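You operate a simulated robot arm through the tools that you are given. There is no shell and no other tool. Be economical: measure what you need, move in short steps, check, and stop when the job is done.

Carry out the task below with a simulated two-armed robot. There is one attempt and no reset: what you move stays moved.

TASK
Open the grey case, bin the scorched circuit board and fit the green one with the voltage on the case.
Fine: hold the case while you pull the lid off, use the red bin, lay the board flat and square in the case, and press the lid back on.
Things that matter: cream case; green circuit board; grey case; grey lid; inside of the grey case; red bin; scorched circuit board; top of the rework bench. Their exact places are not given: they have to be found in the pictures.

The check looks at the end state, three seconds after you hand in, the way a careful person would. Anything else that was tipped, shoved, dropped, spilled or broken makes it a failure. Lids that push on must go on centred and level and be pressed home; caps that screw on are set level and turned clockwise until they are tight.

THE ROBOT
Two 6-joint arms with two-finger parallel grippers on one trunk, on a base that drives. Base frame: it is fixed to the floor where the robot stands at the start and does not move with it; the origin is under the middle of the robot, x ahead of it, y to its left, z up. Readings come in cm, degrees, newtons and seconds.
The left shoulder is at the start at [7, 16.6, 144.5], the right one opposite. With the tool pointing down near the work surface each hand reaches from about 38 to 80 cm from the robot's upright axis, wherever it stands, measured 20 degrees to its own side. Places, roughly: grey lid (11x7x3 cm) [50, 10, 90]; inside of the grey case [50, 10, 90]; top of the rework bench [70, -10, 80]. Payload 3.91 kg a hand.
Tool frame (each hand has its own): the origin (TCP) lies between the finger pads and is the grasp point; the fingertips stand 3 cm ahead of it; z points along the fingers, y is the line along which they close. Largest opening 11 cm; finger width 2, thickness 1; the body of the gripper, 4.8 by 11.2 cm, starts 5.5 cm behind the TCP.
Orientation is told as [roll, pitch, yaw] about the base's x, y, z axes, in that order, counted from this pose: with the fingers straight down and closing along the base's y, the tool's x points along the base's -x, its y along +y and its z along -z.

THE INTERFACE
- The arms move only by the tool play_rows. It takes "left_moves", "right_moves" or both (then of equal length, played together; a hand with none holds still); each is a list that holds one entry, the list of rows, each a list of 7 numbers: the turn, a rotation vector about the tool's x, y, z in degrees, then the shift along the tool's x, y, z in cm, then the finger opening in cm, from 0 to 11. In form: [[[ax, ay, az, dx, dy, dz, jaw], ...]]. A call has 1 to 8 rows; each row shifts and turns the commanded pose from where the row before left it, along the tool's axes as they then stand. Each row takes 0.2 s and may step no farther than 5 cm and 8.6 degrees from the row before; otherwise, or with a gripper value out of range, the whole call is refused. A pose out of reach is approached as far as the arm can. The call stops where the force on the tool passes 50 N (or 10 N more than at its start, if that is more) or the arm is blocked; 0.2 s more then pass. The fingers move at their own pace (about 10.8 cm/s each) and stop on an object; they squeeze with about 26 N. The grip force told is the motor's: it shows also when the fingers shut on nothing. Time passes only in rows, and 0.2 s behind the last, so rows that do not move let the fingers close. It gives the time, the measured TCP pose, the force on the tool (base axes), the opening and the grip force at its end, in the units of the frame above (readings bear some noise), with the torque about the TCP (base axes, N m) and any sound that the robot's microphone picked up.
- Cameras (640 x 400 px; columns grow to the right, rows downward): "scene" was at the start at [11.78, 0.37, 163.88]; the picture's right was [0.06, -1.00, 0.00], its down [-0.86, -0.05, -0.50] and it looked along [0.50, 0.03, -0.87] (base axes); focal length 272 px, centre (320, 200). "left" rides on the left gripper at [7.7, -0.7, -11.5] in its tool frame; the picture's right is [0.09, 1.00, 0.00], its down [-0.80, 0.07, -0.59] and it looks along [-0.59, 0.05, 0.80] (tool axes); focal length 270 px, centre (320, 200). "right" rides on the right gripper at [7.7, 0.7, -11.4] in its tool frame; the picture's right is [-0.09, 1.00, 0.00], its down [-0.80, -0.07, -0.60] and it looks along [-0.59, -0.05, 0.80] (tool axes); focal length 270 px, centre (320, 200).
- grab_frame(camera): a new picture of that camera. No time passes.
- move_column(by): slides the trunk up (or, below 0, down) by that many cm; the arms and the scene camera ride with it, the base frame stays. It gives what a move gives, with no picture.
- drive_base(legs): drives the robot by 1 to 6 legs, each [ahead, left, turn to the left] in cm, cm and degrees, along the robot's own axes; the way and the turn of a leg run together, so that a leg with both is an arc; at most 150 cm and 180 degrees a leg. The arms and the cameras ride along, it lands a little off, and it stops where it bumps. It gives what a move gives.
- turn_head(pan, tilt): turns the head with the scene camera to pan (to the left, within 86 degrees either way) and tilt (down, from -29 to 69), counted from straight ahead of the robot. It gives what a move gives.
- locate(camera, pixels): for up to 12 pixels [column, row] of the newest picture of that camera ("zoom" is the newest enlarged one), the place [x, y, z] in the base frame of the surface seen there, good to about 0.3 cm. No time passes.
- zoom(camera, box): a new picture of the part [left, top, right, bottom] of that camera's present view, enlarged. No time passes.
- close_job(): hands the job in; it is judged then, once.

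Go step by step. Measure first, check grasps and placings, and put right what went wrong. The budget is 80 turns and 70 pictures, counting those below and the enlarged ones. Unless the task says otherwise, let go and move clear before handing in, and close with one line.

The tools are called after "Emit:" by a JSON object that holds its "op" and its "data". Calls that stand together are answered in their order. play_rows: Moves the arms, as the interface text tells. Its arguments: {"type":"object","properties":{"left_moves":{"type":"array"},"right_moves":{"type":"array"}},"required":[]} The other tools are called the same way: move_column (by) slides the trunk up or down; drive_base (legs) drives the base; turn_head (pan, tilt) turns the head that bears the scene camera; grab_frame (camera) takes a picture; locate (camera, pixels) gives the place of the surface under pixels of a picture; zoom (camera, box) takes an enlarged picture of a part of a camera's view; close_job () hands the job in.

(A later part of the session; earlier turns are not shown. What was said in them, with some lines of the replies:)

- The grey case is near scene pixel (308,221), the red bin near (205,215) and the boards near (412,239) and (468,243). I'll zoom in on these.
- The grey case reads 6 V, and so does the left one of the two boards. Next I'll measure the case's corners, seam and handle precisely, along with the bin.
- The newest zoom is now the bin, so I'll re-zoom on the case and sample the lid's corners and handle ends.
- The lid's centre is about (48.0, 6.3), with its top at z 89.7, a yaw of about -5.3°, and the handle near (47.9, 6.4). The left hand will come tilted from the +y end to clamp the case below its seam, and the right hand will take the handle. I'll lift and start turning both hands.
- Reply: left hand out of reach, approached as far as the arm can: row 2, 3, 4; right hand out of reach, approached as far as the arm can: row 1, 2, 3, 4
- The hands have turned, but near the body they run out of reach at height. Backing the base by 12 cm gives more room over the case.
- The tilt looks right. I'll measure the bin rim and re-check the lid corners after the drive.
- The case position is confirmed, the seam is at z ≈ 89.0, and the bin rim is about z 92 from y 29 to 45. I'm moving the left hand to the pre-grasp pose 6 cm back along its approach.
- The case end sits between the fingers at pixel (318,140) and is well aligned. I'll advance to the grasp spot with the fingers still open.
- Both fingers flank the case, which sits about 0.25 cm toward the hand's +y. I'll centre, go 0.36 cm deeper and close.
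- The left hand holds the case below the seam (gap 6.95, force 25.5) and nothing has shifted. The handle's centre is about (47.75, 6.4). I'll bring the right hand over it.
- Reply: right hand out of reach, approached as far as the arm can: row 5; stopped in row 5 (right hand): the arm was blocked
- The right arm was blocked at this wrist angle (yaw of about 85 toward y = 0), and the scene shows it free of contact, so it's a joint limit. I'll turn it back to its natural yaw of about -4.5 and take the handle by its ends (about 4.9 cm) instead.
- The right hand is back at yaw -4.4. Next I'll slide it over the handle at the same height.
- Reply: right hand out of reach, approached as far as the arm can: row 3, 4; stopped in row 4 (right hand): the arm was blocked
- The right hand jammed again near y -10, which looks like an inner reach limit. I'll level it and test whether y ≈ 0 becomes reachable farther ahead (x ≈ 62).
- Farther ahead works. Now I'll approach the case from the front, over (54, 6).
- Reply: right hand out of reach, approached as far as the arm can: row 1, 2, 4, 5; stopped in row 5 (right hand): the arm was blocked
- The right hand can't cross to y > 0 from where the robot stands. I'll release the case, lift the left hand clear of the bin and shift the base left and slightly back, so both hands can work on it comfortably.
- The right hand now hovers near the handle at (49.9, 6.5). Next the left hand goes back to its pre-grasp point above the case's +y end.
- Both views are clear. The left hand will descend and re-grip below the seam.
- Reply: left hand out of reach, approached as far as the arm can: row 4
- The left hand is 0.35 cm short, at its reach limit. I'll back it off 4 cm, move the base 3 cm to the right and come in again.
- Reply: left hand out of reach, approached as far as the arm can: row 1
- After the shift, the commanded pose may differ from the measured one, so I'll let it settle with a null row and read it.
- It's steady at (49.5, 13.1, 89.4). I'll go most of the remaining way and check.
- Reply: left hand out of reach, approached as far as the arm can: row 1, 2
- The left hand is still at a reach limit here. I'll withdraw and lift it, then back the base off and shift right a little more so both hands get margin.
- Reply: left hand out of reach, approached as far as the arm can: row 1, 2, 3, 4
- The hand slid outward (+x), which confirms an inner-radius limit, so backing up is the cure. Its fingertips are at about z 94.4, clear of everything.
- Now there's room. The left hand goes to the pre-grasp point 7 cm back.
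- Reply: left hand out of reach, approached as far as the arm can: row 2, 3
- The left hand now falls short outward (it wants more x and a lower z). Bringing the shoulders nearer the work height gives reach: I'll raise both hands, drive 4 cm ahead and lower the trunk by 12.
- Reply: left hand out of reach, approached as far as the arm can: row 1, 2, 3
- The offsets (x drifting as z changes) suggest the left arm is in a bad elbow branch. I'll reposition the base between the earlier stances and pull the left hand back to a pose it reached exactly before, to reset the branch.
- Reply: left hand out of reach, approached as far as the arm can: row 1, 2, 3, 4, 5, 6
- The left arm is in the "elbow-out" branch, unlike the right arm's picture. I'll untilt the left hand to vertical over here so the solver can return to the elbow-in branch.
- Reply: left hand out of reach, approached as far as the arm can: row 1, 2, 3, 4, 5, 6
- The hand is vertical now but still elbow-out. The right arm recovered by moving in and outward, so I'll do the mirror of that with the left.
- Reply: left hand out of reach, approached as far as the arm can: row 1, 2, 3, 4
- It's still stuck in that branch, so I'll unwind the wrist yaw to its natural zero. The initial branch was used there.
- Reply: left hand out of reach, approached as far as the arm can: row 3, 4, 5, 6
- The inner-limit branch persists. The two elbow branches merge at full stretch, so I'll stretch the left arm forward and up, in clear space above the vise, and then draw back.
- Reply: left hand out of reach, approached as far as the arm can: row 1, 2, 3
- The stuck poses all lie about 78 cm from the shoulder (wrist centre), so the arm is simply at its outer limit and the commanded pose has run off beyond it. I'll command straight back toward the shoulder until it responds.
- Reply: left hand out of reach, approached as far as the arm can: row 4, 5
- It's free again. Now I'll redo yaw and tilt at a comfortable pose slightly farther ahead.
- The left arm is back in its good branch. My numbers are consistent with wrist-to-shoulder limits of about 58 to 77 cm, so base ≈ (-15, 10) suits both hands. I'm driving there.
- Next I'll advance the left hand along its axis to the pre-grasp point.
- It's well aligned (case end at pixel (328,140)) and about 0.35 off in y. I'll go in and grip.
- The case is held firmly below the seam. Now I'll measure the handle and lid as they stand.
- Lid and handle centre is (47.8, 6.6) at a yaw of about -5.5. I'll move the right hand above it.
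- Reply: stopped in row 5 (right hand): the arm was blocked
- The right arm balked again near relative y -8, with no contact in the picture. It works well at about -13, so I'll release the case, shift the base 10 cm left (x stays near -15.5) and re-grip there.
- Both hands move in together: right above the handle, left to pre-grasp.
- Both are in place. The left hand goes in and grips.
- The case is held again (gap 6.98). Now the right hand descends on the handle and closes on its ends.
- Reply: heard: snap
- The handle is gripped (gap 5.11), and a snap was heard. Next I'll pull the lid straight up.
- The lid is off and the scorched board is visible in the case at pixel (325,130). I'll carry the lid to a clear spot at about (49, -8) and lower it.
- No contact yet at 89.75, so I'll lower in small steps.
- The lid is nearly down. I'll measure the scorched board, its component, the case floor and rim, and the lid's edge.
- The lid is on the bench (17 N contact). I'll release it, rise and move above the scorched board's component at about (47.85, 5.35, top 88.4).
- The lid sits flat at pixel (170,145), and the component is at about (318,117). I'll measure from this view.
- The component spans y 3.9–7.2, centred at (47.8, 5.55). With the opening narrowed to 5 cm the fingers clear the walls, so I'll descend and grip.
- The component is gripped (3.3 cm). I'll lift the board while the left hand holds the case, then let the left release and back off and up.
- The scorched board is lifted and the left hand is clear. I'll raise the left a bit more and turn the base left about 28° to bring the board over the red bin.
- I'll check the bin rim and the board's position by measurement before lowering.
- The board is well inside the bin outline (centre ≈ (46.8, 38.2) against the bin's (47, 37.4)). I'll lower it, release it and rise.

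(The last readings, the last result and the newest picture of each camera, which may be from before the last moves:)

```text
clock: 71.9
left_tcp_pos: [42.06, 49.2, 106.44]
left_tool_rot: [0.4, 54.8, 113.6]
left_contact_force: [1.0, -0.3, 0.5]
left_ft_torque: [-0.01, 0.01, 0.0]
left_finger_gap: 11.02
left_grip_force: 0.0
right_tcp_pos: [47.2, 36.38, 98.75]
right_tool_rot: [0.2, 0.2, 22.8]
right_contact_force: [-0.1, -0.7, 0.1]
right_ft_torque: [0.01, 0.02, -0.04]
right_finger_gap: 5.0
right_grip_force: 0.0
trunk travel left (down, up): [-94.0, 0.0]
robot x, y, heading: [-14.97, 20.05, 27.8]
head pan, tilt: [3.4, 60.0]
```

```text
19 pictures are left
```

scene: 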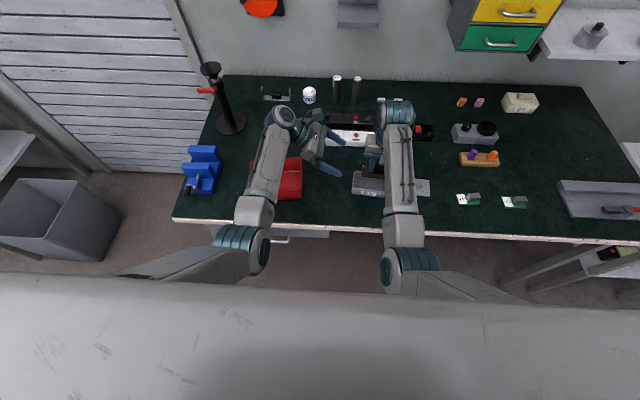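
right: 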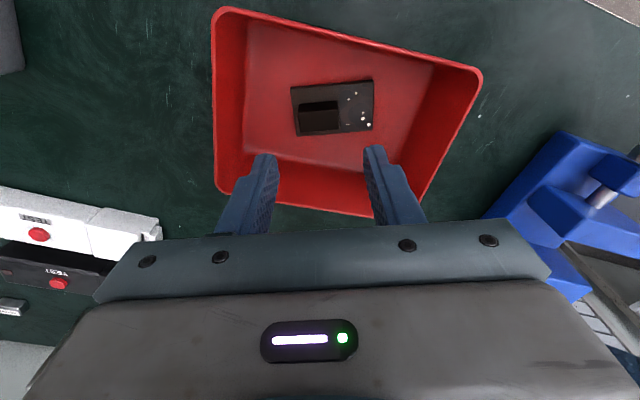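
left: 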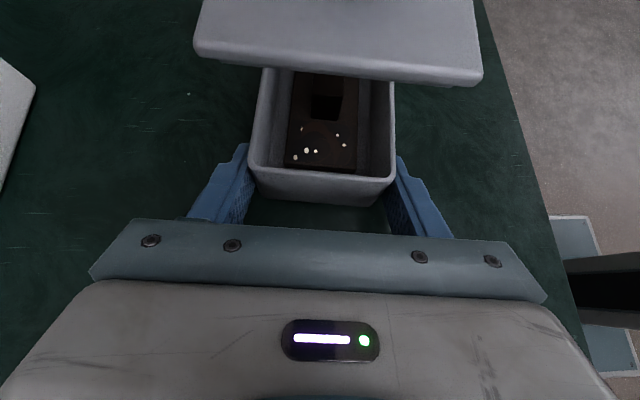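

The scorched board lies flat in the red bin. I'll turn back to heading 0 and look at the green 6 V board.

Emit:
{"op": "drive_base", "data": {"legs": [[0, 0, -28]]}}

Emit:
{"op": "play_rows", "data": {"right_moves": [[[0, 0, 0, 0, -4.5, 0, 5], [0, 0, 0, 0, -4.5, 0, 5], [0, 0, 0, 0, -4.5, 0, 5], [0, 0, 0, 0, -4.5, 0, 5], [0, 0, 0, 0, -4.5, 0, 5], [0, 0, 0, 0, -4.5, 0, 5]]]}}

Emit:
{"op": "grab_frame", "data": {"camera": "right"}}

```text
clock: 73.7
left_tcp_pos: [49.15, 19.73, 106.55]
left_tool_rot: [0.5, 54.8, 86.2]
left_contact_force: [0.1, 0.4, 0.5]
left_ft_torque: [0.02, 0.0, 0.0]
left_finger_gap: 11.01
left_grip_force: 0.1
right_tcp_pos: [47.76, 5.87, 98.67]
right_tool_rot: [0.2, 0.3, -4.6]
right_contact_force: [0.2, -1.0, 0.4]
right_ft_torque: [0.02, 0.02, -0.02]
right_finger_gap: 5.01
right_grip_force: 0.1
trunk travel left (down, up): [-94.0, 0.0]
robot x, y, heading: [-15.25, 19.73, 0.5]
head pan, tilt: [3.4, 60.0]
```

```text
clock: 75.1
left_tcp_pos: [49.1, 19.34, 106.49]
left_tool_rot: [0.5, 54.6, 86.2]
left_contact_force: [0.7, -0.2, -0.3]
left_ft_torque: [-0.02, 0.02, -0.02]
left_finger_gap: 11.0
left_grip_force: 0.1
right_tcp_pos: [45.27, -21.46, 98.56]
right_tool_rot: [0.3, 0.2, -4.6]
right_contact_force: [-0.8, -0.9, 0.0]
right_ft_torque: [0.0, 0.0, 0.0]
right_finger_gap: 5.01
right_grip_force: 0.0
trunk travel left (down, up): [-94.0, 0.0]
robot x, y, heading: [-14.93, 19.87, 0.6]
head pan, tilt: [3.4, 60.0]
```

```text
18 pictures are left
```

right: 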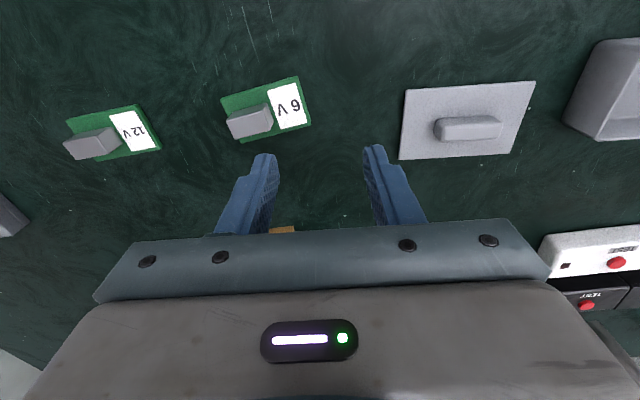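

The 6 V board has its component on the -y side, the same layout as the old one. I'll zoom in to measure it.

Emit:
{"op": "zoom", "data": {"camera": "right", "box": [210, 70, 322, 140]}}

Emit:
{"op": "locate", "data": {"camera": "right", "pixels": [[222, 99], [297, 78], [310, 125], [242, 142], [227, 119], [265, 110], [273, 125], [234, 138], [250, 124], [252, 106], [290, 106]]}}

```text
5.71 times, centred on (266, 105) of right
```

zoom: 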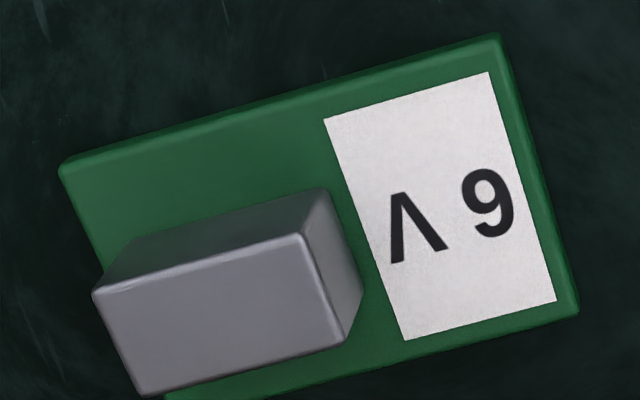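

```text
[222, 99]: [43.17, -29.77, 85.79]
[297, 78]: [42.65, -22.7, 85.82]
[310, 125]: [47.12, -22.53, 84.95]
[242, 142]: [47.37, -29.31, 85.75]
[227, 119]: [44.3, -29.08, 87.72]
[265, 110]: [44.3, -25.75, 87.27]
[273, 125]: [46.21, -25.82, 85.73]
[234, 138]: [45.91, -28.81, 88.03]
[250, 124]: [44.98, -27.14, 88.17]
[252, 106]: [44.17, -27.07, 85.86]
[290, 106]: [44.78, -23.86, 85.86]
```

The 6 V board centre is (45.0, -26.0) at a yaw of about +5°, with the component at (45.05, -27.2) and its top at 88.1. I'll align the hand, descend and grip.

Emit:
{"op": "play_rows", "data": {"right_moves": [[[0, 0, 0, -0.12, -2.87, 0, 5], [0, 0, 0, -0.12, -2.87, 0, 5], [0, 0, -4.8, 0, 0, 0, 5], [0, 0, -4.8, 0, 0, 0, 5], [0, 0, 0, 0, 0, 3.5, 5], [0, 0, 0, 0, 0, 2.5, 5], [0, 0, 0, 0, 0, 0, 5]]]}}

Emit:
{"op": "grab_frame", "data": {"camera": "right"}}

```text
clock: 76.7
left_tcp_pos: [49.03, 19.63, 106.4]
left_tool_rot: [0.4, 54.8, 86.2]
left_contact_force: [-0.2, -0.3, -0.4]
left_ft_torque: [0.01, -0.01, 0.03]
left_finger_gap: 11.02
left_grip_force: 0.0
right_tcp_pos: [45.27, -26.89, 92.78]
right_tool_rot: [0.2, 0.2, 5.0]
right_contact_force: [-0.4, 0.1, -0.2]
right_ft_torque: [0.01, 0.02, -0.03]
right_finger_gap: 5.0
right_grip_force: 0.0
trunk travel left (down, up): [-94.0, 0.0]
robot x, y, heading: [-15.18, 20.15, 0.8]
head pan, tilt: [3.4, 60.0]
```

```text
16 pictures are left
```

right: 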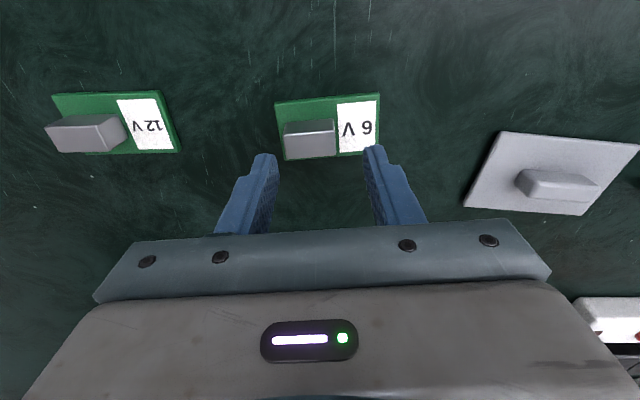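

I'll verify the component ends in this closer view before the final descent.

Emit:
{"op": "locate", "data": {"camera": "right", "pixels": [[288, 140], [333, 136], [290, 155], [334, 151], [311, 145], [277, 105], [377, 95]]}}

```text
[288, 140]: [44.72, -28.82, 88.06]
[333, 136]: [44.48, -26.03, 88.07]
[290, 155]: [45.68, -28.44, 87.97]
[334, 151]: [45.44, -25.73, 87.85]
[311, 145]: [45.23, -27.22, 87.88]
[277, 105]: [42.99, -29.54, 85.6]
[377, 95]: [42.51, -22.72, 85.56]
```

The component centre is (45.1, -27.3) at yaw 4.9°. I'll apply a small correction, then descend, grip and lift slightly.

Emit:
{"op": "play_rows", "data": {"right_moves": [[[0, 0, 0, 0.18, -0.36, 0, 5], [0, 0, 0, 0, 0, 2, 5], [0, 0, 0, 0, 0, 1.25, 5], [0, 0, 0, 0, 0, 0, 3.4], [0, 0, 0, 0, 0, 0, 2], [0, 0, 0, 0, 0, 0, 2]]]}}

Emit:
{"op": "play_rows", "data": {"right_moves": [[[0, 0, 0, 0, 0, -1, 2], [0, 0, 0, 0, 0, -4, 2], [0, 0, 0, 0, 0, -4.2, 2], [0, 0, 5.25, 0, 0, 0, 2], [0, 0, 5.25, 0, 0, 0, 2], [0, 0, 0, 0, 0, 0, 2]]]}}

Emit:
{"op": "grab_frame", "data": {"camera": "right"}}

```text
clock: 78.1
left_tcp_pos: [49.17, 19.57, 106.39]
left_tool_rot: [0.4, 54.6, 86.3]
left_contact_force: [0.9, -0.4, 0.4]
left_ft_torque: [-0.01, 0.0, 0.04]
left_finger_gap: 11.0
left_grip_force: 0.1
right_tcp_pos: [45.17, -27.13, 89.38]
right_tool_rot: [0.2, 0.1, 5.0]
right_contact_force: [0.3, 0.3, 0.0]
right_ft_torque: [-0.01, 0.03, -0.01]
right_finger_gap: 3.3
right_grip_force: 26.0
trunk travel left (down, up): [-94.0, 0.0]
robot x, y, heading: [-14.8, 20.08, 0.6]
head pan, tilt: [3.4, 60.0]
```

```text
clock: 79.5
left_tcp_pos: [49.08, 19.57, 106.4]
left_tool_rot: [0.5, 54.6, 86.2]
left_contact_force: [0.0, -0.3, 0.5]
left_ft_torque: [-0.03, -0.01, 0.03]
left_finger_gap: 11.02
left_grip_force: 0.1
right_tcp_pos: [45.29, -26.88, 98.48]
right_tool_rot: [0.2, 0.2, -5.6]
right_contact_force: [-0.6, -0.2, -0.6]
right_ft_torque: [0.02, 0.0, 0.02]
right_finger_gap: 3.29
right_grip_force: 26.1
trunk travel left (down, up): [-94.0, 0.0]
robot x, y, heading: [-15.24, 20.27, 0.6]
head pan, tilt: [3.4, 60.0]
```

```text
15 pictures are left
```

right: 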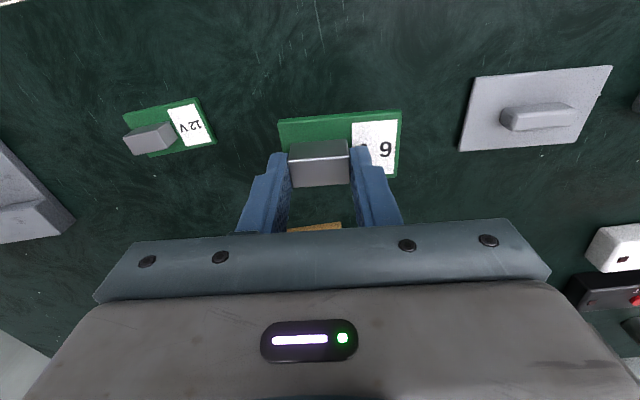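

The board is held level. I'll measure its offset from the TCP and re-measure the case after the base moves.

Emit:
{"op": "locate", "data": {"camera": "right", "pixels": [[280, 122], [399, 114], [396, 174], [293, 150], [347, 147]]}}

Emit:
{"op": "play_rows", "data": {"right_moves": [[[0, 0, 0, 0, 4.5, 0, 2], [0, 0, 0, 0, 4.5, 0, 2], [0, 0, 0, 0, 4.5, 0, 2], [0, 0, 0, 0, 4.5, 0, 2], [0, 0, 0, 0, 4.5, 0, 2]]]}}

Emit:
{"op": "zoom", "data": {"camera": "scene", "box": [335, 160, 415, 210]}}

```text
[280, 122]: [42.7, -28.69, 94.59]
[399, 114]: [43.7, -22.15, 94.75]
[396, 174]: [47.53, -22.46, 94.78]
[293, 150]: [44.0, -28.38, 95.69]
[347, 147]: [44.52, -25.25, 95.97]
```

```text
clock: 80.7
left_tcp_pos: [49.17, 19.7, 106.45]
left_tool_rot: [0.4, 54.8, 86.2]
left_contact_force: [0.6, 0.4, 0.4]
left_ft_torque: [-0.01, 0.0, 0.02]
left_finger_gap: 11.02
left_grip_force: 0.1
right_tcp_pos: [47.2, -4.56, 98.45]
right_tool_rot: [0.1, 0.1, -5.5]
right_contact_force: [-0.2, 0.5, -0.5]
right_ft_torque: [0.0, 0.01, -0.01]
right_finger_gap: 3.31
right_grip_force: 26.2
trunk travel left (down, up): [-94.0, 0.0]
robot x, y, heading: [-15.32, 20.08, 0.7]
head pan, tilt: [3.4, 60.0]
```

```text
8.00 times, centred on (375, 185) of scene
```

zoom: 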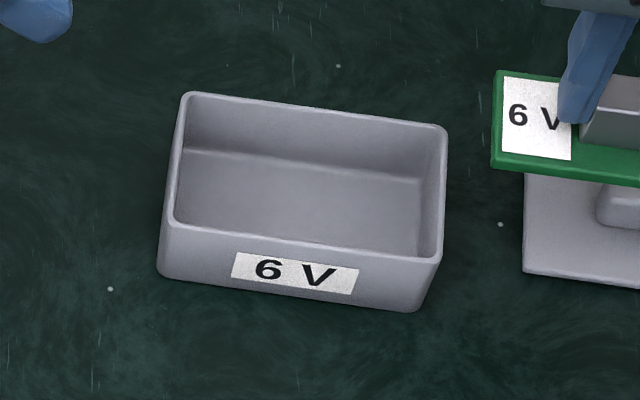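

The case is empty and clean. I'll measure its rim corners and floor.

Emit:
{"op": "locate", "data": {"camera": "zoom", "pixels": [[186, 97], [443, 129], [434, 255], [169, 222], [190, 155], [415, 182], [300, 200], [310, 105], [178, 160], [440, 190]]}}

```text
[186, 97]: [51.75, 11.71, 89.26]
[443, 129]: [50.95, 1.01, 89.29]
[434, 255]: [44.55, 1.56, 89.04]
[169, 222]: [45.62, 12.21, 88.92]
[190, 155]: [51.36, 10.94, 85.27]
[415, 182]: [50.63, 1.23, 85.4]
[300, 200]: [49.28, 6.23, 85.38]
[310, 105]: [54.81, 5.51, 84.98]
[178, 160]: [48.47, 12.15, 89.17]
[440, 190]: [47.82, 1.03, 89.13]
```

The case centre is (48.2, 6.63) at a yaw of about -5.2, with the floor at 85.35. The board should touch at TCP ≈ 89.8. I'll move over and lower to just above that.

Emit:
{"op": "play_rows", "data": {"right_moves": [[[0, 0, 0, 0, 3.35, 0, 2], [0, 0, 0, 0, 3.35, 0, 2], [0, 0, 0, 0, 3.35, 0, 2], [0, 0, 0, 0, 0, 2.5, 2], [0, 0, 0, 0, 0, 0, 2]]]}}

Emit:
{"op": "grab_frame", "data": {"camera": "right"}}

```text
clock: 81.9
left_tcp_pos: [49.25, 19.48, 106.39]
left_tool_rot: [0.5, 54.8, 86.1]
left_contact_force: [0.0, 0.8, -0.5]
left_ft_torque: [0.0, -0.01, 0.0]
left_finger_gap: 10.99
left_grip_force: 0.2
right_tcp_pos: [48.44, 5.27, 95.69]
right_tool_rot: [0.2, 0.1, -5.5]
right_contact_force: [-0.6, -0.3, -0.5]
right_ft_torque: [-0.04, 0.03, 0.01]
right_finger_gap: 3.28
right_grip_force: 26.1
trunk travel left (down, up): [-94.0, 0.0]
robot x, y, heading: [-15.04, 19.94, 0.5]
head pan, tilt: [3.4, 60.0]
```

```text
13 pictures are left
```

right: 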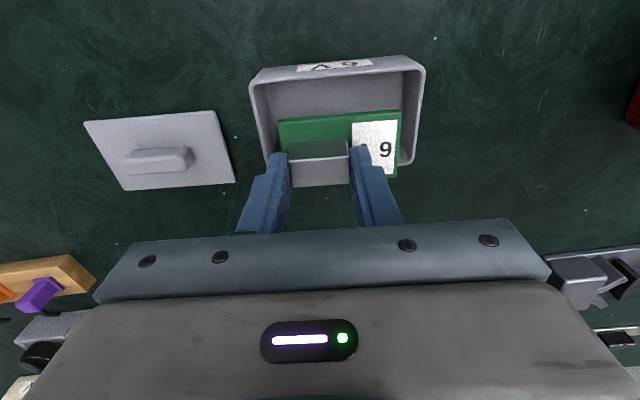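

It's lined up. I'll lower with a small x correction, ending just above the floor.

Emit:
{"op": "play_rows", "data": {"right_moves": [[[0, 0, 0, 0.2, 0.12, 2, 2], [0, 0, 0, 0, 0, 2, 2], [0, 0, 0, 0, 0, 1.4, 2], [0, 0, 0, 0, 0, 0.25, 2], [0, 0, 0, 0, 0, 0.15, 2]]]}}

Emit:
{"op": "grab_frame", "data": {"camera": "right"}}

```text
clock: 83.1
left_tcp_pos: [49.17, 19.5, 106.38]
left_tool_rot: [0.4, 54.6, 86.2]
left_contact_force: [0.6, -0.2, 0.2]
left_ft_torque: [0.01, 0.04, 0.0]
left_finger_gap: 11.02
left_grip_force: 0.0
right_tcp_pos: [47.87, 5.33, 90.09]
right_tool_rot: [0.2, 0.2, -5.5]
right_contact_force: [0.5, 0.9, -0.1]
right_ft_torque: [0.0, 0.02, -0.01]
right_finger_gap: 3.29
right_grip_force: 25.9
trunk travel left (down, up): [-94.0, 0.0]
robot x, y, heading: [-14.87, 20.14, 0.5]
head pan, tilt: [3.4, 60.0]
```

```text
12 pictures are left
```

right: 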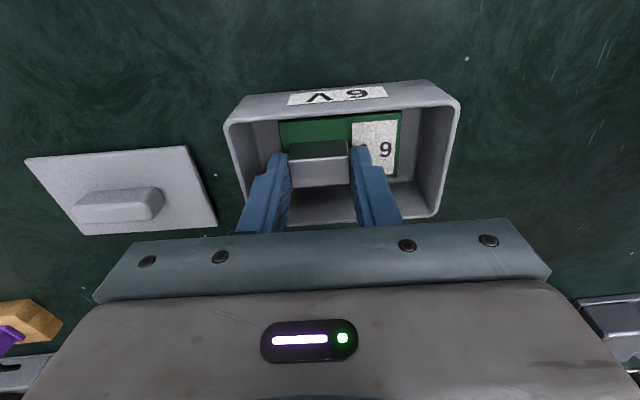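

The board is inside but a little close to the label wall. I'll measure how well it's centred before setting it down.

Emit:
{"op": "locate", "data": {"camera": "right", "pixels": [[281, 124], [400, 113], [396, 174], [229, 122], [459, 102], [434, 215], [252, 230], [342, 84], [420, 185]]}}

```text
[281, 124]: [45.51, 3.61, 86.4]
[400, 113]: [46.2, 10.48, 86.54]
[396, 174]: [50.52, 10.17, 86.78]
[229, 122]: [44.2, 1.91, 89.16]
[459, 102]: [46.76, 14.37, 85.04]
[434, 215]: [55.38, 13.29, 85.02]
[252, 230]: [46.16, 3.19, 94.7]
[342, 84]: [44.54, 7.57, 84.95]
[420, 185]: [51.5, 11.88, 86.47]
```

The board centre is (48.0, 6.9) against the case's (48.2, 6.63), at yaw -5.7. I'll nudge it and set it down.

Emit:
{"op": "play_rows", "data": {"right_moves": [[[0, 0, 0, -0.15, -0.15, 0, 2], [0, 0, 0, 0, 0, 0.15, 2], [0, 0, 0, 0, 0, 0.15, 2], [0, 0, 0, 0, 0, 0, 2]]]}}

```text
clock: 84.1
left_tcp_pos: [49.13, 19.41, 106.4]
left_tool_rot: [0.5, 54.6, 86.2]
left_contact_force: [0.4, 0.1, -0.2]
left_ft_torque: [0.01, -0.03, 0.01]
left_finger_gap: 11.0
left_grip_force: 0.0
right_tcp_pos: [48.2, 5.31, 89.93]
right_tool_rot: [0.2, 0.2, -5.5]
right_contact_force: [-1.2, 0.0, -1.3]
right_ft_torque: [0.0, -0.01, 0.0]
right_finger_gap: 3.31
right_grip_force: 26.0
trunk travel left (down, up): [-94.0, 0.0]
robot x, y, heading: [-14.69, 19.96, 0.4]
head pan, tilt: [3.4, 60.0]
```

Still no contact, so I'll keep going in small steps.

Emit:
{"op": "play_rows", "data": {"right_moves": [[[0, 0, 0, 0, 0, 0.12, 2], [0, 0, 0, 0, 0, 0.12, 2], [0, 0, 0, 0, 0, 0, 2]]]}}

```text
clock: 84.9
left_tcp_pos: [49.03, 19.67, 106.4]
left_tool_rot: [0.5, 54.7, 86.2]
left_contact_force: [0.2, -0.2, 0.9]
left_ft_torque: [-0.03, -0.03, -0.02]
left_finger_gap: 11.03
left_grip_force: 0.1
right_tcp_pos: [48.2, 5.18, 89.72]
right_tool_rot: [0.2, 0.2, -5.4]
right_contact_force: [0.1, 0.5, 3.6]
right_ft_torque: [-0.06, -0.01, 0.03]
right_finger_gap: 3.3
right_grip_force: 26.0
trunk travel left (down, up): [-94.0, 0.0]
robot x, y, heading: [-14.35, 19.97, 0.6]
head pan, tilt: [3.4, 60.0]
```

It's touching the floor (3.6 N). I'll release with a modest opening, rise and look.

Emit:
{"op": "play_rows", "data": {"right_moves": [[[0, 0, 0, 0, 0, 0, 4.4], [0, 0, 0, 0, 0, 0, 4.4], [0, 0, 0, 0, 0, -2, 4.4], [0, 0, 0, 0, 0, -4, 4.4], [0, 0, 0, 0, 0, -2.5, 6]]]}}

Emit:
{"op": "grab_frame", "data": {"camera": "right"}}

Emit:
{"op": "locate", "data": {"camera": "right", "pixels": [[170, 145], [135, 158], [195, 150], [120, 120], [210, 115], [235, 180], [130, 190]]}}

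```text
clock: 86.1
left_tcp_pos: [49.0, 19.67, 106.4]
left_tool_rot: [0.5, 54.7, 86.3]
left_contact_force: [-0.5, 0.7, 0.9]
left_ft_torque: [0.03, -0.01, -0.02]
left_finger_gap: 11.0
left_grip_force: 0.0
right_tcp_pos: [48.18, 5.34, 98.28]
right_tool_rot: [0.2, 0.2, -5.5]
right_contact_force: [-0.4, 0.1, -0.4]
right_ft_torque: [-0.01, 0.0, 0.01]
right_finger_gap: 6.01
right_grip_force: 0.1
trunk travel left (down, up): [-94.0, 0.0]
robot x, y, heading: [-15.1, 20.05, 0.7]
head pan, tilt: [3.4, 60.0]
```

```text
11 pictures are left
```

right: 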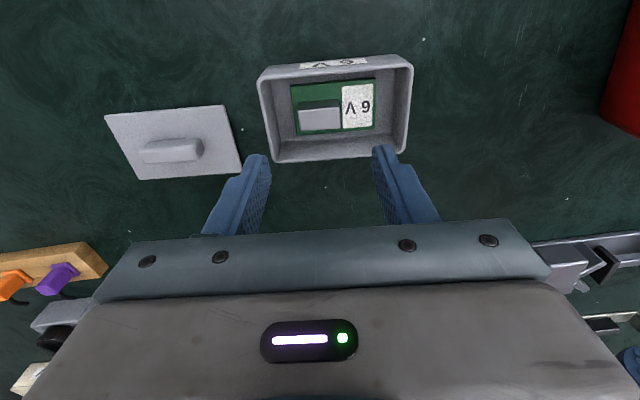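

```text
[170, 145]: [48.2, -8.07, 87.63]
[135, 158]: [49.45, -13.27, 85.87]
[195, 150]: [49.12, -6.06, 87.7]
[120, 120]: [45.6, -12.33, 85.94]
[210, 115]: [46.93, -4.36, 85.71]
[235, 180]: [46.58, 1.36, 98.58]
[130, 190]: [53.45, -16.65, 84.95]
```

The green board lies flat and square. Next is the lid: I'll measure the case rim from this view to find the target centre, and move the right hand back over the lid handle.

Emit:
{"op": "locate", "data": {"camera": "right", "pixels": [[260, 80], [411, 66], [405, 151], [276, 160], [336, 157], [340, 66], [264, 118], [409, 110]]}}

Emit:
{"op": "play_rows", "data": {"right_moves": [[[0, 0, 0, -0.61, -4.4, 0, 8], [0, 0, 0, -0.61, -4.4, 0, 8], [0, 0, 0, -0.6, -4.3, 0, 8], [0, 0, 0, 0, 0, 3, 8], [0, 0, 0, 0, 0, 0, 8]]]}}

Emit:
{"op": "grab_frame", "data": {"camera": "right"}}

```text
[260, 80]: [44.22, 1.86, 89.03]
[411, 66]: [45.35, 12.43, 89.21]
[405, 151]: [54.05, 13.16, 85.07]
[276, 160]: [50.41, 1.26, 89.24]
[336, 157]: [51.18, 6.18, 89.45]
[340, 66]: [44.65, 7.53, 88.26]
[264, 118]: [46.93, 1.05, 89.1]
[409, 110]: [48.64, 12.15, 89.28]
```

```text
clock: 87.3
left_tcp_pos: [49.14, 19.56, 106.42]
left_tool_rot: [0.5, 54.6, 86.2]
left_contact_force: [-1.0, -0.3, -0.1]
left_ft_torque: [0.01, -0.02, -0.02]
left_finger_gap: 10.98
left_grip_force: 0.1
right_tcp_pos: [49.05, -7.89, 94.99]
right_tool_rot: [0.2, 0.3, -5.5]
right_contact_force: [1.0, -0.4, 0.3]
right_ft_torque: [-0.03, 0.0, 0.04]
right_finger_gap: 8.03
right_grip_force: 0.1
trunk travel left (down, up): [-94.0, 0.0]
robot x, y, heading: [-14.59, 19.95, 0.5]
head pan, tilt: [3.4, 60.0]
```

```text
10 pictures are left
```

right: 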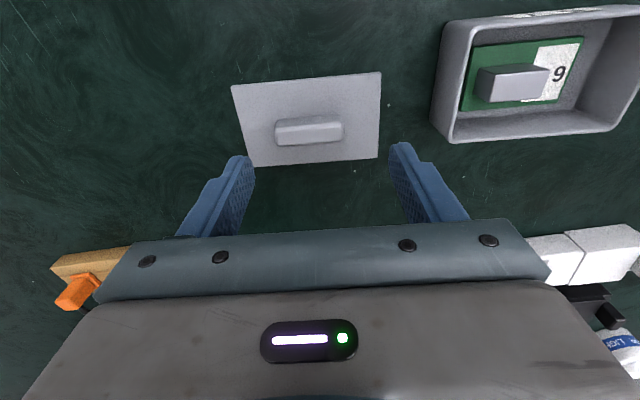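

Case centre is ≈ (48.05, 6.62). I'll measure the lid corners and handle before gripping.

Emit:
{"op": "locate", "data": {"camera": "right", "pixels": [[235, 88], [379, 75], [376, 156], [252, 163], [277, 128], [342, 123], [309, 133]]}}

Emit:
{"op": "play_rows", "data": {"right_moves": [[[0, 0, 0, 0.2, 0.1, 3, 8], [0, 0, 0, 0, 0, 2.6, 8], [0, 0, 0, 0, 0, 0, 8], [0, 0, 0, 0, 0, 0, 5.5], [0, 0, 0, 0, 0, 0, 3.5], [0, 0, 0, 0, 0, 0, 3]]]}}

```text
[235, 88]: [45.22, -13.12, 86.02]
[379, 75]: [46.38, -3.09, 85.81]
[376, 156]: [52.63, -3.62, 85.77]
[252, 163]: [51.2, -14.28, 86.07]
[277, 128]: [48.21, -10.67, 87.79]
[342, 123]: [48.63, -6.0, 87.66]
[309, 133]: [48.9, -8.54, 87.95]
```

```text
clock: 88.7
left_tcp_pos: [49.16, 19.5, 106.36]
left_tool_rot: [0.4, 54.6, 86.2]
left_contact_force: [0.4, -0.2, 0.2]
left_ft_torque: [0.01, 0.0, 0.0]
left_finger_gap: 11.04
left_grip_force: 0.0
right_tcp_pos: [48.5, -7.84, 89.67]
right_tool_rot: [0.2, 0.2, -5.5]
right_contact_force: [-0.2, -0.2, -0.1]
right_ft_torque: [-0.06, -0.01, -0.01]
right_finger_gap: 5.09
right_grip_force: 25.7
trunk travel left (down, up): [-94.0, 0.0]
robot x, y, heading: [-15.18, 20.11, 0.8]
head pan, tilt: [3.4, 60.0]
```

The lid is centred on the handle, but this grip is about 0.4 cm high, so I'll re-seat the fingers lower, grip and lift.

Emit:
{"op": "play_rows", "data": {"right_moves": [[[0, 0, 0, 0, 0, 0, 7], [0, 0, 0, 0, 0, 0.35, 7], [0, 0, 0, 0, 0, 0, 4], [0, 0, 0, 0, 0, 0, 3], [0, 0, 0, 0, 0, 0, 3], [0, 0, 0, 0, 0, -1, 3], [0, 0, 0, 0, 0, -4, 3], [0, 0, 0, 0, 0, -3.5, 3]]]}}

Emit:
{"op": "play_rows", "data": {"right_moves": [[[0, 0, 0, 0.45, 3.6, 0, 3], [0, 0, 0, 0.45, 3.6, 0, 3], [0, 0, 0, 0.45, 3.6, 0, 3], [0, 0, 0, 0.45, 3.6, 0, 3], [0, 0, 0, 0, 0, 1, 3], [0, 0, 0, 0, 0, 0, 3]]]}}

Emit:
{"op": "grab_frame", "data": {"camera": "right"}}

Emit:
{"op": "zoom", "data": {"camera": "scene", "box": [335, 160, 415, 210]}}

```text
clock: 90.5
left_tcp_pos: [49.21, 19.68, 106.37]
left_tool_rot: [0.4, 54.6, 86.2]
left_contact_force: [0.6, -0.7, -0.6]
left_ft_torque: [-0.01, 0.01, 0.03]
left_finger_gap: 11.01
left_grip_force: 0.1
right_tcp_pos: [48.58, -8.05, 97.82]
right_tool_rot: [0.2, 0.2, -5.4]
right_contact_force: [0.4, -0.1, -0.6]
right_ft_torque: [-0.06, 0.0, 0.03]
right_finger_gap: 5.09
right_grip_force: 26.0
trunk travel left (down, up): [-94.0, 0.0]
robot x, y, heading: [-14.86, 19.89, 0.5]
head pan, tilt: [3.4, 60.0]
```

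```text
clock: 91.9
left_tcp_pos: [49.16, 19.53, 106.45]
left_tool_rot: [0.4, 54.6, 86.2]
left_contact_force: [0.3, -0.4, -0.1]
left_ft_torque: [0.0, 0.0, 0.02]
left_finger_gap: 11.0
left_grip_force: 0.0
right_tcp_pos: [48.14, 6.48, 97.01]
right_tool_rot: [0.2, 0.2, -5.5]
right_contact_force: [-0.4, 1.0, 0.3]
right_ft_torque: [0.02, -0.04, 0.03]
right_finger_gap: 5.09
right_grip_force: 26.1
trunk travel left (down, up): [-94.0, 0.0]
robot x, y, heading: [-15.43, 19.87, 0.8]
head pan, tilt: [3.4, 60.0]
```

```text
9 pictures are left
```

right: 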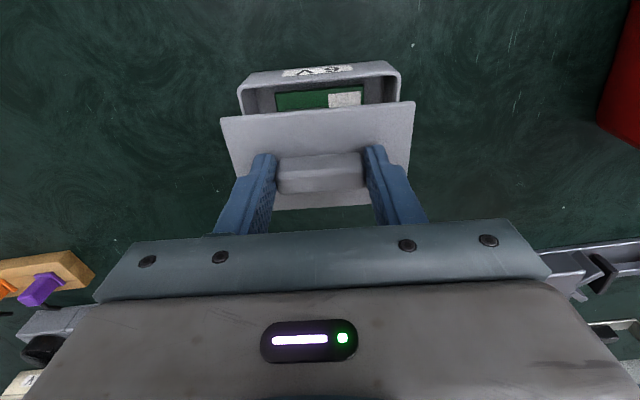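

```text
8.00 times, centred on (375, 185) of scene
```

zoom: 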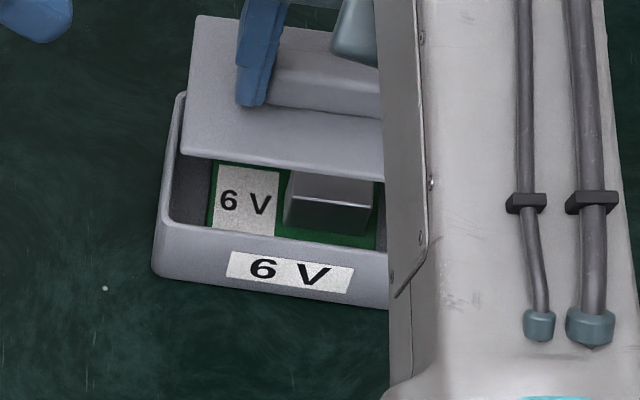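

I'll compare lid and case positions within the same pictures, so any common error cancels.

Emit:
{"op": "locate", "data": {"camera": "right", "pixels": [[225, 121], [411, 106], [243, 88], [397, 76], [245, 205], [320, 70], [320, 115]]}}

Emit:
{"op": "locate", "data": {"camera": "zoom", "pixels": [[200, 21], [185, 152], [378, 172], [183, 97], [167, 222], [383, 248], [192, 80]]}}

```text
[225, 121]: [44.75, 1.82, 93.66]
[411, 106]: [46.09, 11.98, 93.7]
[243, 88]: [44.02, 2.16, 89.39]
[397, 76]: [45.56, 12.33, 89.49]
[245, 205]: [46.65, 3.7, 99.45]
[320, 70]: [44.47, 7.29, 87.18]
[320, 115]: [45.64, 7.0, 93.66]
```

```text
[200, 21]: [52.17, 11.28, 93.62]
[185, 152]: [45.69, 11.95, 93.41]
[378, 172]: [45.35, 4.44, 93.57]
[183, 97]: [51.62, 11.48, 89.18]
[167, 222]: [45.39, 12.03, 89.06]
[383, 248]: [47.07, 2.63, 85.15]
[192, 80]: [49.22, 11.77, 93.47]
```

The lid sits about (+0.45, -0.22) off the case centre. I'll correct that, descend to 0.7 cm above seating and re-check.

Emit:
{"op": "play_rows", "data": {"right_moves": [[[0, 0, 0, 0.47, 0.18, 0, 3], [0, 0, 0, 0, 0, 2, 3], [0, 0, 0, 0, 0, 1.2, 3], [0, 0, 0, 0, 0, 0, 3]]]}}

Emit:
{"op": "zoom", "data": {"camera": "right", "box": [200, 60, 440, 210]}}

Emit:
{"op": "zoom", "data": {"camera": "scene", "box": [343, 165, 407, 205]}}

```text
clock: 92.9
left_tcp_pos: [49.13, 19.62, 106.48]
left_tool_rot: [0.4, 54.6, 86.2]
left_contact_force: [-0.6, -0.8, 0.4]
left_ft_torque: [-0.04, 0.0, 0.0]
left_finger_gap: 11.0
left_grip_force: 0.0
right_tcp_pos: [47.82, 6.87, 93.8]
right_tool_rot: [0.2, 0.3, -5.5]
right_contact_force: [-0.1, 0.6, 0.5]
right_ft_torque: [0.01, 0.01, 0.02]
right_finger_gap: 5.08
right_grip_force: 25.5
trunk travel left (down, up): [-94.0, 0.0]
robot x, y, heading: [-14.98, 20.2, 0.7]
head pan, tilt: [3.4, 60.0]
```

```text
2.67 times, centred on (320, 135) of right
```

zoom: 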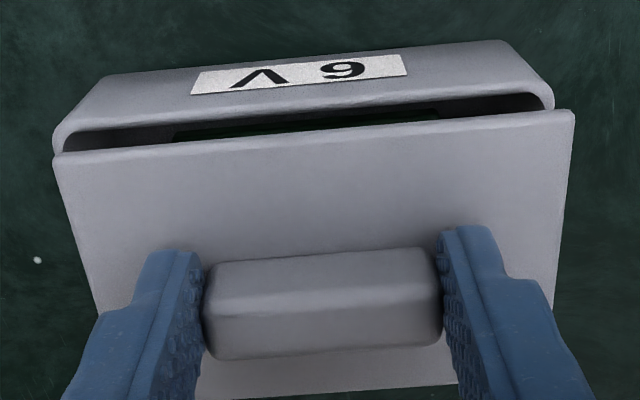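

```text
10.00 times, centred on (375, 185) of scene
```

zoom: 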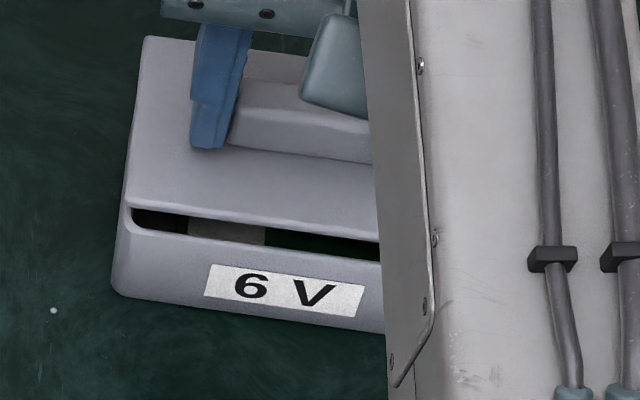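

I'll compare corner positions again in both close-ups (scene zoom is newest; right camera by its full view pixels).

Emit:
{"op": "locate", "data": {"camera": "zoom", "pixels": [[148, 41], [131, 198], [366, 232], [129, 217], [124, 222], [370, 255], [250, 215], [250, 252]]}}

Emit:
{"op": "locate", "data": {"camera": "right", "pixels": [[223, 121], [412, 104], [222, 113], [405, 96], [320, 113], [320, 102]]}}

```text
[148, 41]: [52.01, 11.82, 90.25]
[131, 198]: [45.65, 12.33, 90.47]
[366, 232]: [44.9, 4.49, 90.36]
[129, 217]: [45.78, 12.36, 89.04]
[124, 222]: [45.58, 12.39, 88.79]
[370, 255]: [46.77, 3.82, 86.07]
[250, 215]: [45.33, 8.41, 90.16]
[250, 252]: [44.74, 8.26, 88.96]
```

```text
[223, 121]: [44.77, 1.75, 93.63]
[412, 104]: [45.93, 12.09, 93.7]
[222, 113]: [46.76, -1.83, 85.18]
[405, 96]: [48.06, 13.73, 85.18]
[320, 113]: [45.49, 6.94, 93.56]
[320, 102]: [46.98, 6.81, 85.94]
```

In the scene close-up the lid is still about +0.38 in x and +0.1 in y. I'll correct that, lower to about first contact and check the picture.

Emit:
{"op": "play_rows", "data": {"right_moves": [[[0, 0, 0, 0.37, -0.15, 0, 3], [0, 0, 0, 0, 0, 0.3, 3], [0, 0, 0, 0, 0, 0.2, 3], [0, 0, 0, 0, 0, 0, 3]]]}}

Emit:
{"op": "zoom", "data": {"camera": "scene", "box": [343, 165, 407, 205]}}

Emit:
{"op": "zoom", "data": {"camera": "right", "box": [200, 60, 440, 210]}}

Emit:
{"op": "locate", "data": {"camera": "zoom", "pixels": [[65, 160], [570, 118], [60, 140], [548, 90], [320, 143], [320, 125]]}}

```text
clock: 93.9
left_tcp_pos: [49.12, 19.53, 106.45]
left_tool_rot: [0.4, 54.6, 86.2]
left_contact_force: [0.5, -0.5, -0.1]
left_ft_torque: [-0.01, 0.04, -0.01]
left_finger_gap: 10.99
left_grip_force: 0.1
right_tcp_pos: [47.14, 6.72, 93.22]
right_tool_rot: [0.3, 0.2, -5.4]
right_contact_force: [-0.1, 0.0, 0.1]
right_ft_torque: [-0.04, 0.02, 0.0]
right_finger_gap: 5.13
right_grip_force: 26.2
trunk travel left (down, up): [-94.0, 0.0]
robot x, y, heading: [-15.2, 20.09, 0.6]
head pan, tilt: [3.4, 60.0]
```

```text
10.00 times, centred on (375, 185) of scene
```

zoom: 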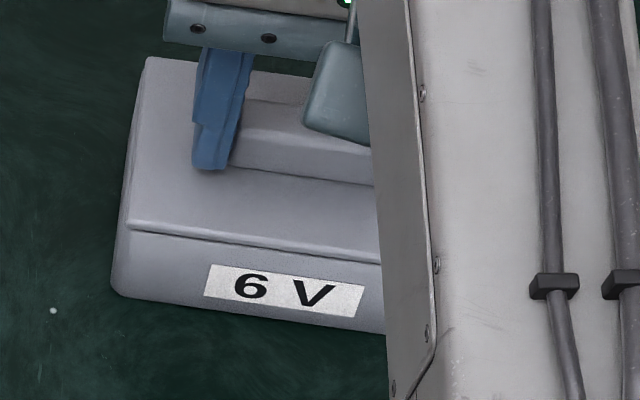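

```text
2.67 times, centred on (320, 135) of right
```

zoom: 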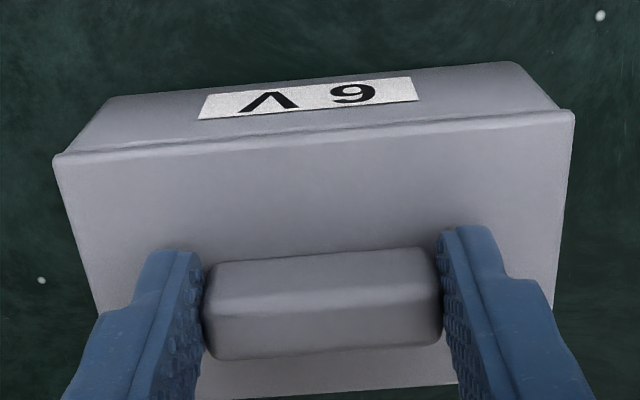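

```text
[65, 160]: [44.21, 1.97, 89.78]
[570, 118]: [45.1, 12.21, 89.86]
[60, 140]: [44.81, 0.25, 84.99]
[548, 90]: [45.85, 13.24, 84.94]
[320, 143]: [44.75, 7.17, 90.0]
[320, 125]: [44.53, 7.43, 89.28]
```

The lid is almost touching and looks nearly aligned. I'll take one more careful measurement at the visible front-left corner.

Emit:
{"op": "zoom", "data": {"camera": "scene", "box": [350, 178, 382, 198]}}

Emit:
{"op": "locate", "data": {"camera": "zoom", "pixels": [[125, 185], [118, 200], [105, 215], [95, 250], [100, 200], [300, 225], [300, 245], [300, 265], [135, 60], [120, 60]]}}

```text
16.00 times, centred on (366, 188) of scene
```

zoom: 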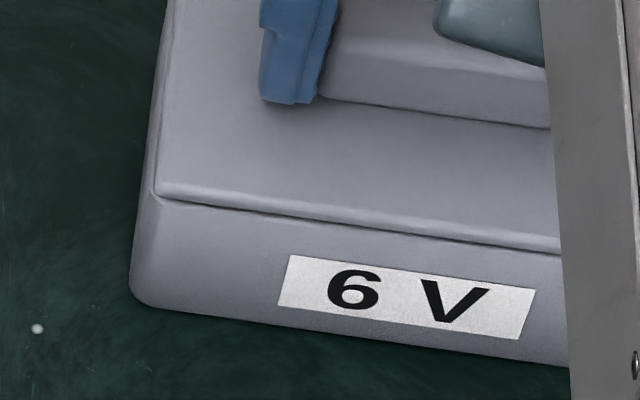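

```text
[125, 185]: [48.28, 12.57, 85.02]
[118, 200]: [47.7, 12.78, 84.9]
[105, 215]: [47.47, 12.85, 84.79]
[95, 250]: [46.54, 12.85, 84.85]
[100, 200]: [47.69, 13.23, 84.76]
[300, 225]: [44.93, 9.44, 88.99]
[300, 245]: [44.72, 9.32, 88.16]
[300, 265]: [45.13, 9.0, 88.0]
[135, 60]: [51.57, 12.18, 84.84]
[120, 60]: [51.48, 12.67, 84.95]
```

The lid's front edge matches the original closed position, and y looks about 0.1 short. I'll nudge and push down gently while holding it.

Emit:
{"op": "play_rows", "data": {"right_moves": [[[0, 0, 0, 0, 0.1, 0, 3], [0, 0, 0, 0, 0, 0.15, 3], [0, 0, 0, 0, 0, 0.15, 3], [0, 0, 0, 0, 0, 0.15, 3], [0, 0, 0, 0, 0, 0, 3]]]}}

```text
clock: 95.1
left_tcp_pos: [48.95, 19.66, 106.64]
left_tool_rot: [0.2, 54.7, 86.0]
left_contact_force: [-0.4, 0.2, 0.5]
left_ft_torque: [0.03, -0.01, 0.06]
left_finger_gap: 11.0
left_grip_force: 0.0
right_tcp_pos: [47.43, 6.82, 93.03]
right_tool_rot: [0.3, -0.2, -5.5]
right_contact_force: [7.1, -5.7, 27.6]
right_ft_torque: [-0.26, 0.2, 0.05]
right_finger_gap: 5.07
right_grip_force: 25.9
trunk travel left (down, up): [-94.0, 0.0]
robot x, y, heading: [-15.04, 19.93, 0.6]
head pan, tilt: [3.4, 60.0]
heard: snap
```

A snap was heard at 27.6 N, so the lid is home. I'll release, rise, close the fingers and press on the handle's top to make sure.

Emit:
{"op": "play_rows", "data": {"right_moves": [[[0, 0, 0, 0, 0, -0.05, 7], [0, 0, 0, 0, 0, 0, 7], [0, 0, 0, 0, 0, -2.6, 7], [0, 0, 0, -0.1, 0, 0, 1], [0, 0, 0, 0, 0, 0, 0], [0, 0, 0, 0, 0, 0.6, 0], [0, 0, 0, 0, 0, 0.3, 0], [0, 0, 0, 0, 0, 0.3, 0]]]}}

```text
clock: 96.9
left_tcp_pos: [48.72, 19.52, 106.59]
left_tool_rot: [0.1, 54.6, 85.9]
left_contact_force: [0.0, 0.2, 0.7]
left_ft_torque: [-0.04, -0.03, -0.02]
left_finger_gap: 10.99
left_grip_force: 0.0
right_tcp_pos: [47.46, 6.76, 94.85]
right_tool_rot: [0.3, -0.5, -5.7]
right_contact_force: [3.1, -5.6, 37.2]
right_ft_torque: [-0.21, -0.21, 0.01]
right_finger_gap: 0.0
right_grip_force: 26.0
trunk travel left (down, up): [-94.0, 0.0]
robot x, y, heading: [-15.33, 19.94, 0.4]
head pan, tilt: [3.4, 60.0]
```

Pressed with 37 N and the tip stopped at z 91.85, the original handle height. I'll rise, move the right hand aside and look.

Emit:
{"op": "play_rows", "data": {"right_moves": [[[0, 0, 0, 0, 0, -1, 0], [0, 0, 0, 0, 0, -4, 0], [0, 0, 0, 0, -4.5, 0, 0], [0, 0, 0, 0, -4.5, 0, 0], [0, 0, 0, 0, -4.5, 0, 2], [0, 0, 0, 0, -4.5, 0, 2]]]}}

Emit:
{"op": "zoom", "data": {"camera": "scene", "box": [343, 165, 407, 205]}}

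Emit:
{"op": "locate", "data": {"camera": "zoom", "pixels": [[152, 65], [460, 100], [450, 255], [135, 222], [300, 150], [300, 230]]}}

Emit:
{"op": "grab_frame", "data": {"camera": "scene"}}

```text
clock: 98.3
left_tcp_pos: [48.98, 19.4, 106.54]
left_tool_rot: [0.3, 54.5, 86.2]
left_contact_force: [-0.3, -0.7, -0.4]
left_ft_torque: [-0.02, -0.01, 0.02]
left_finger_gap: 11.04
left_grip_force: 0.1
right_tcp_pos: [45.57, -11.66, 98.87]
right_tool_rot: [0.4, 0.2, -5.5]
right_contact_force: [-0.2, -0.3, 0.1]
right_ft_torque: [0.06, -0.03, 0.01]
right_finger_gap: 1.98
right_grip_force: 0.1
trunk travel left (down, up): [-94.0, 0.0]
robot x, y, heading: [-14.75, 20.4, 0.5]
head pan, tilt: [3.4, 60.0]
```

```text
10.00 times, centred on (375, 185) of scene
```

zoom: 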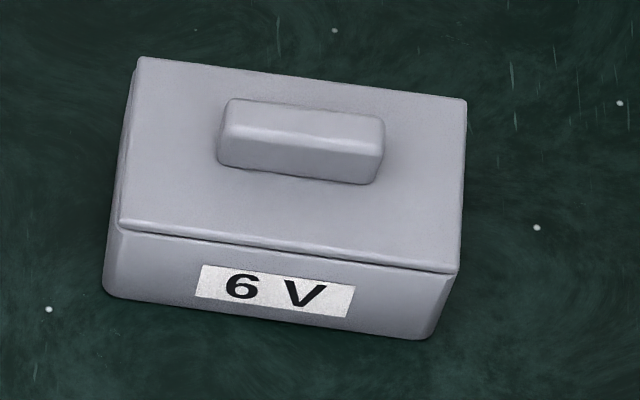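

```text
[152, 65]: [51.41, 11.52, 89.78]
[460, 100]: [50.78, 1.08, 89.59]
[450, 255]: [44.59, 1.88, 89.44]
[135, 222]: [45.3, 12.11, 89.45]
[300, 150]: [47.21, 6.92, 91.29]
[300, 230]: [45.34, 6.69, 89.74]
```

```text
1 pictures are left
5 turns are left
```

scene: 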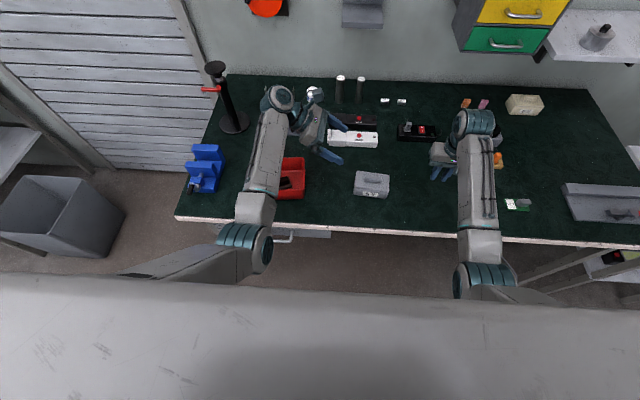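

The lid is level (about 89.6 at all corners) and centred at (48.0, 6.65), as at the start. The hands are clear, so I'm handing in.

Emit:
{"op": "close_job", "data": {}}

```text
The job is handed in.
```

The job is done and handed in: the scorched board is in the red bin, the green 6 V board lies flat and square in the grey case, and the lid is snapped back on, centred and level.
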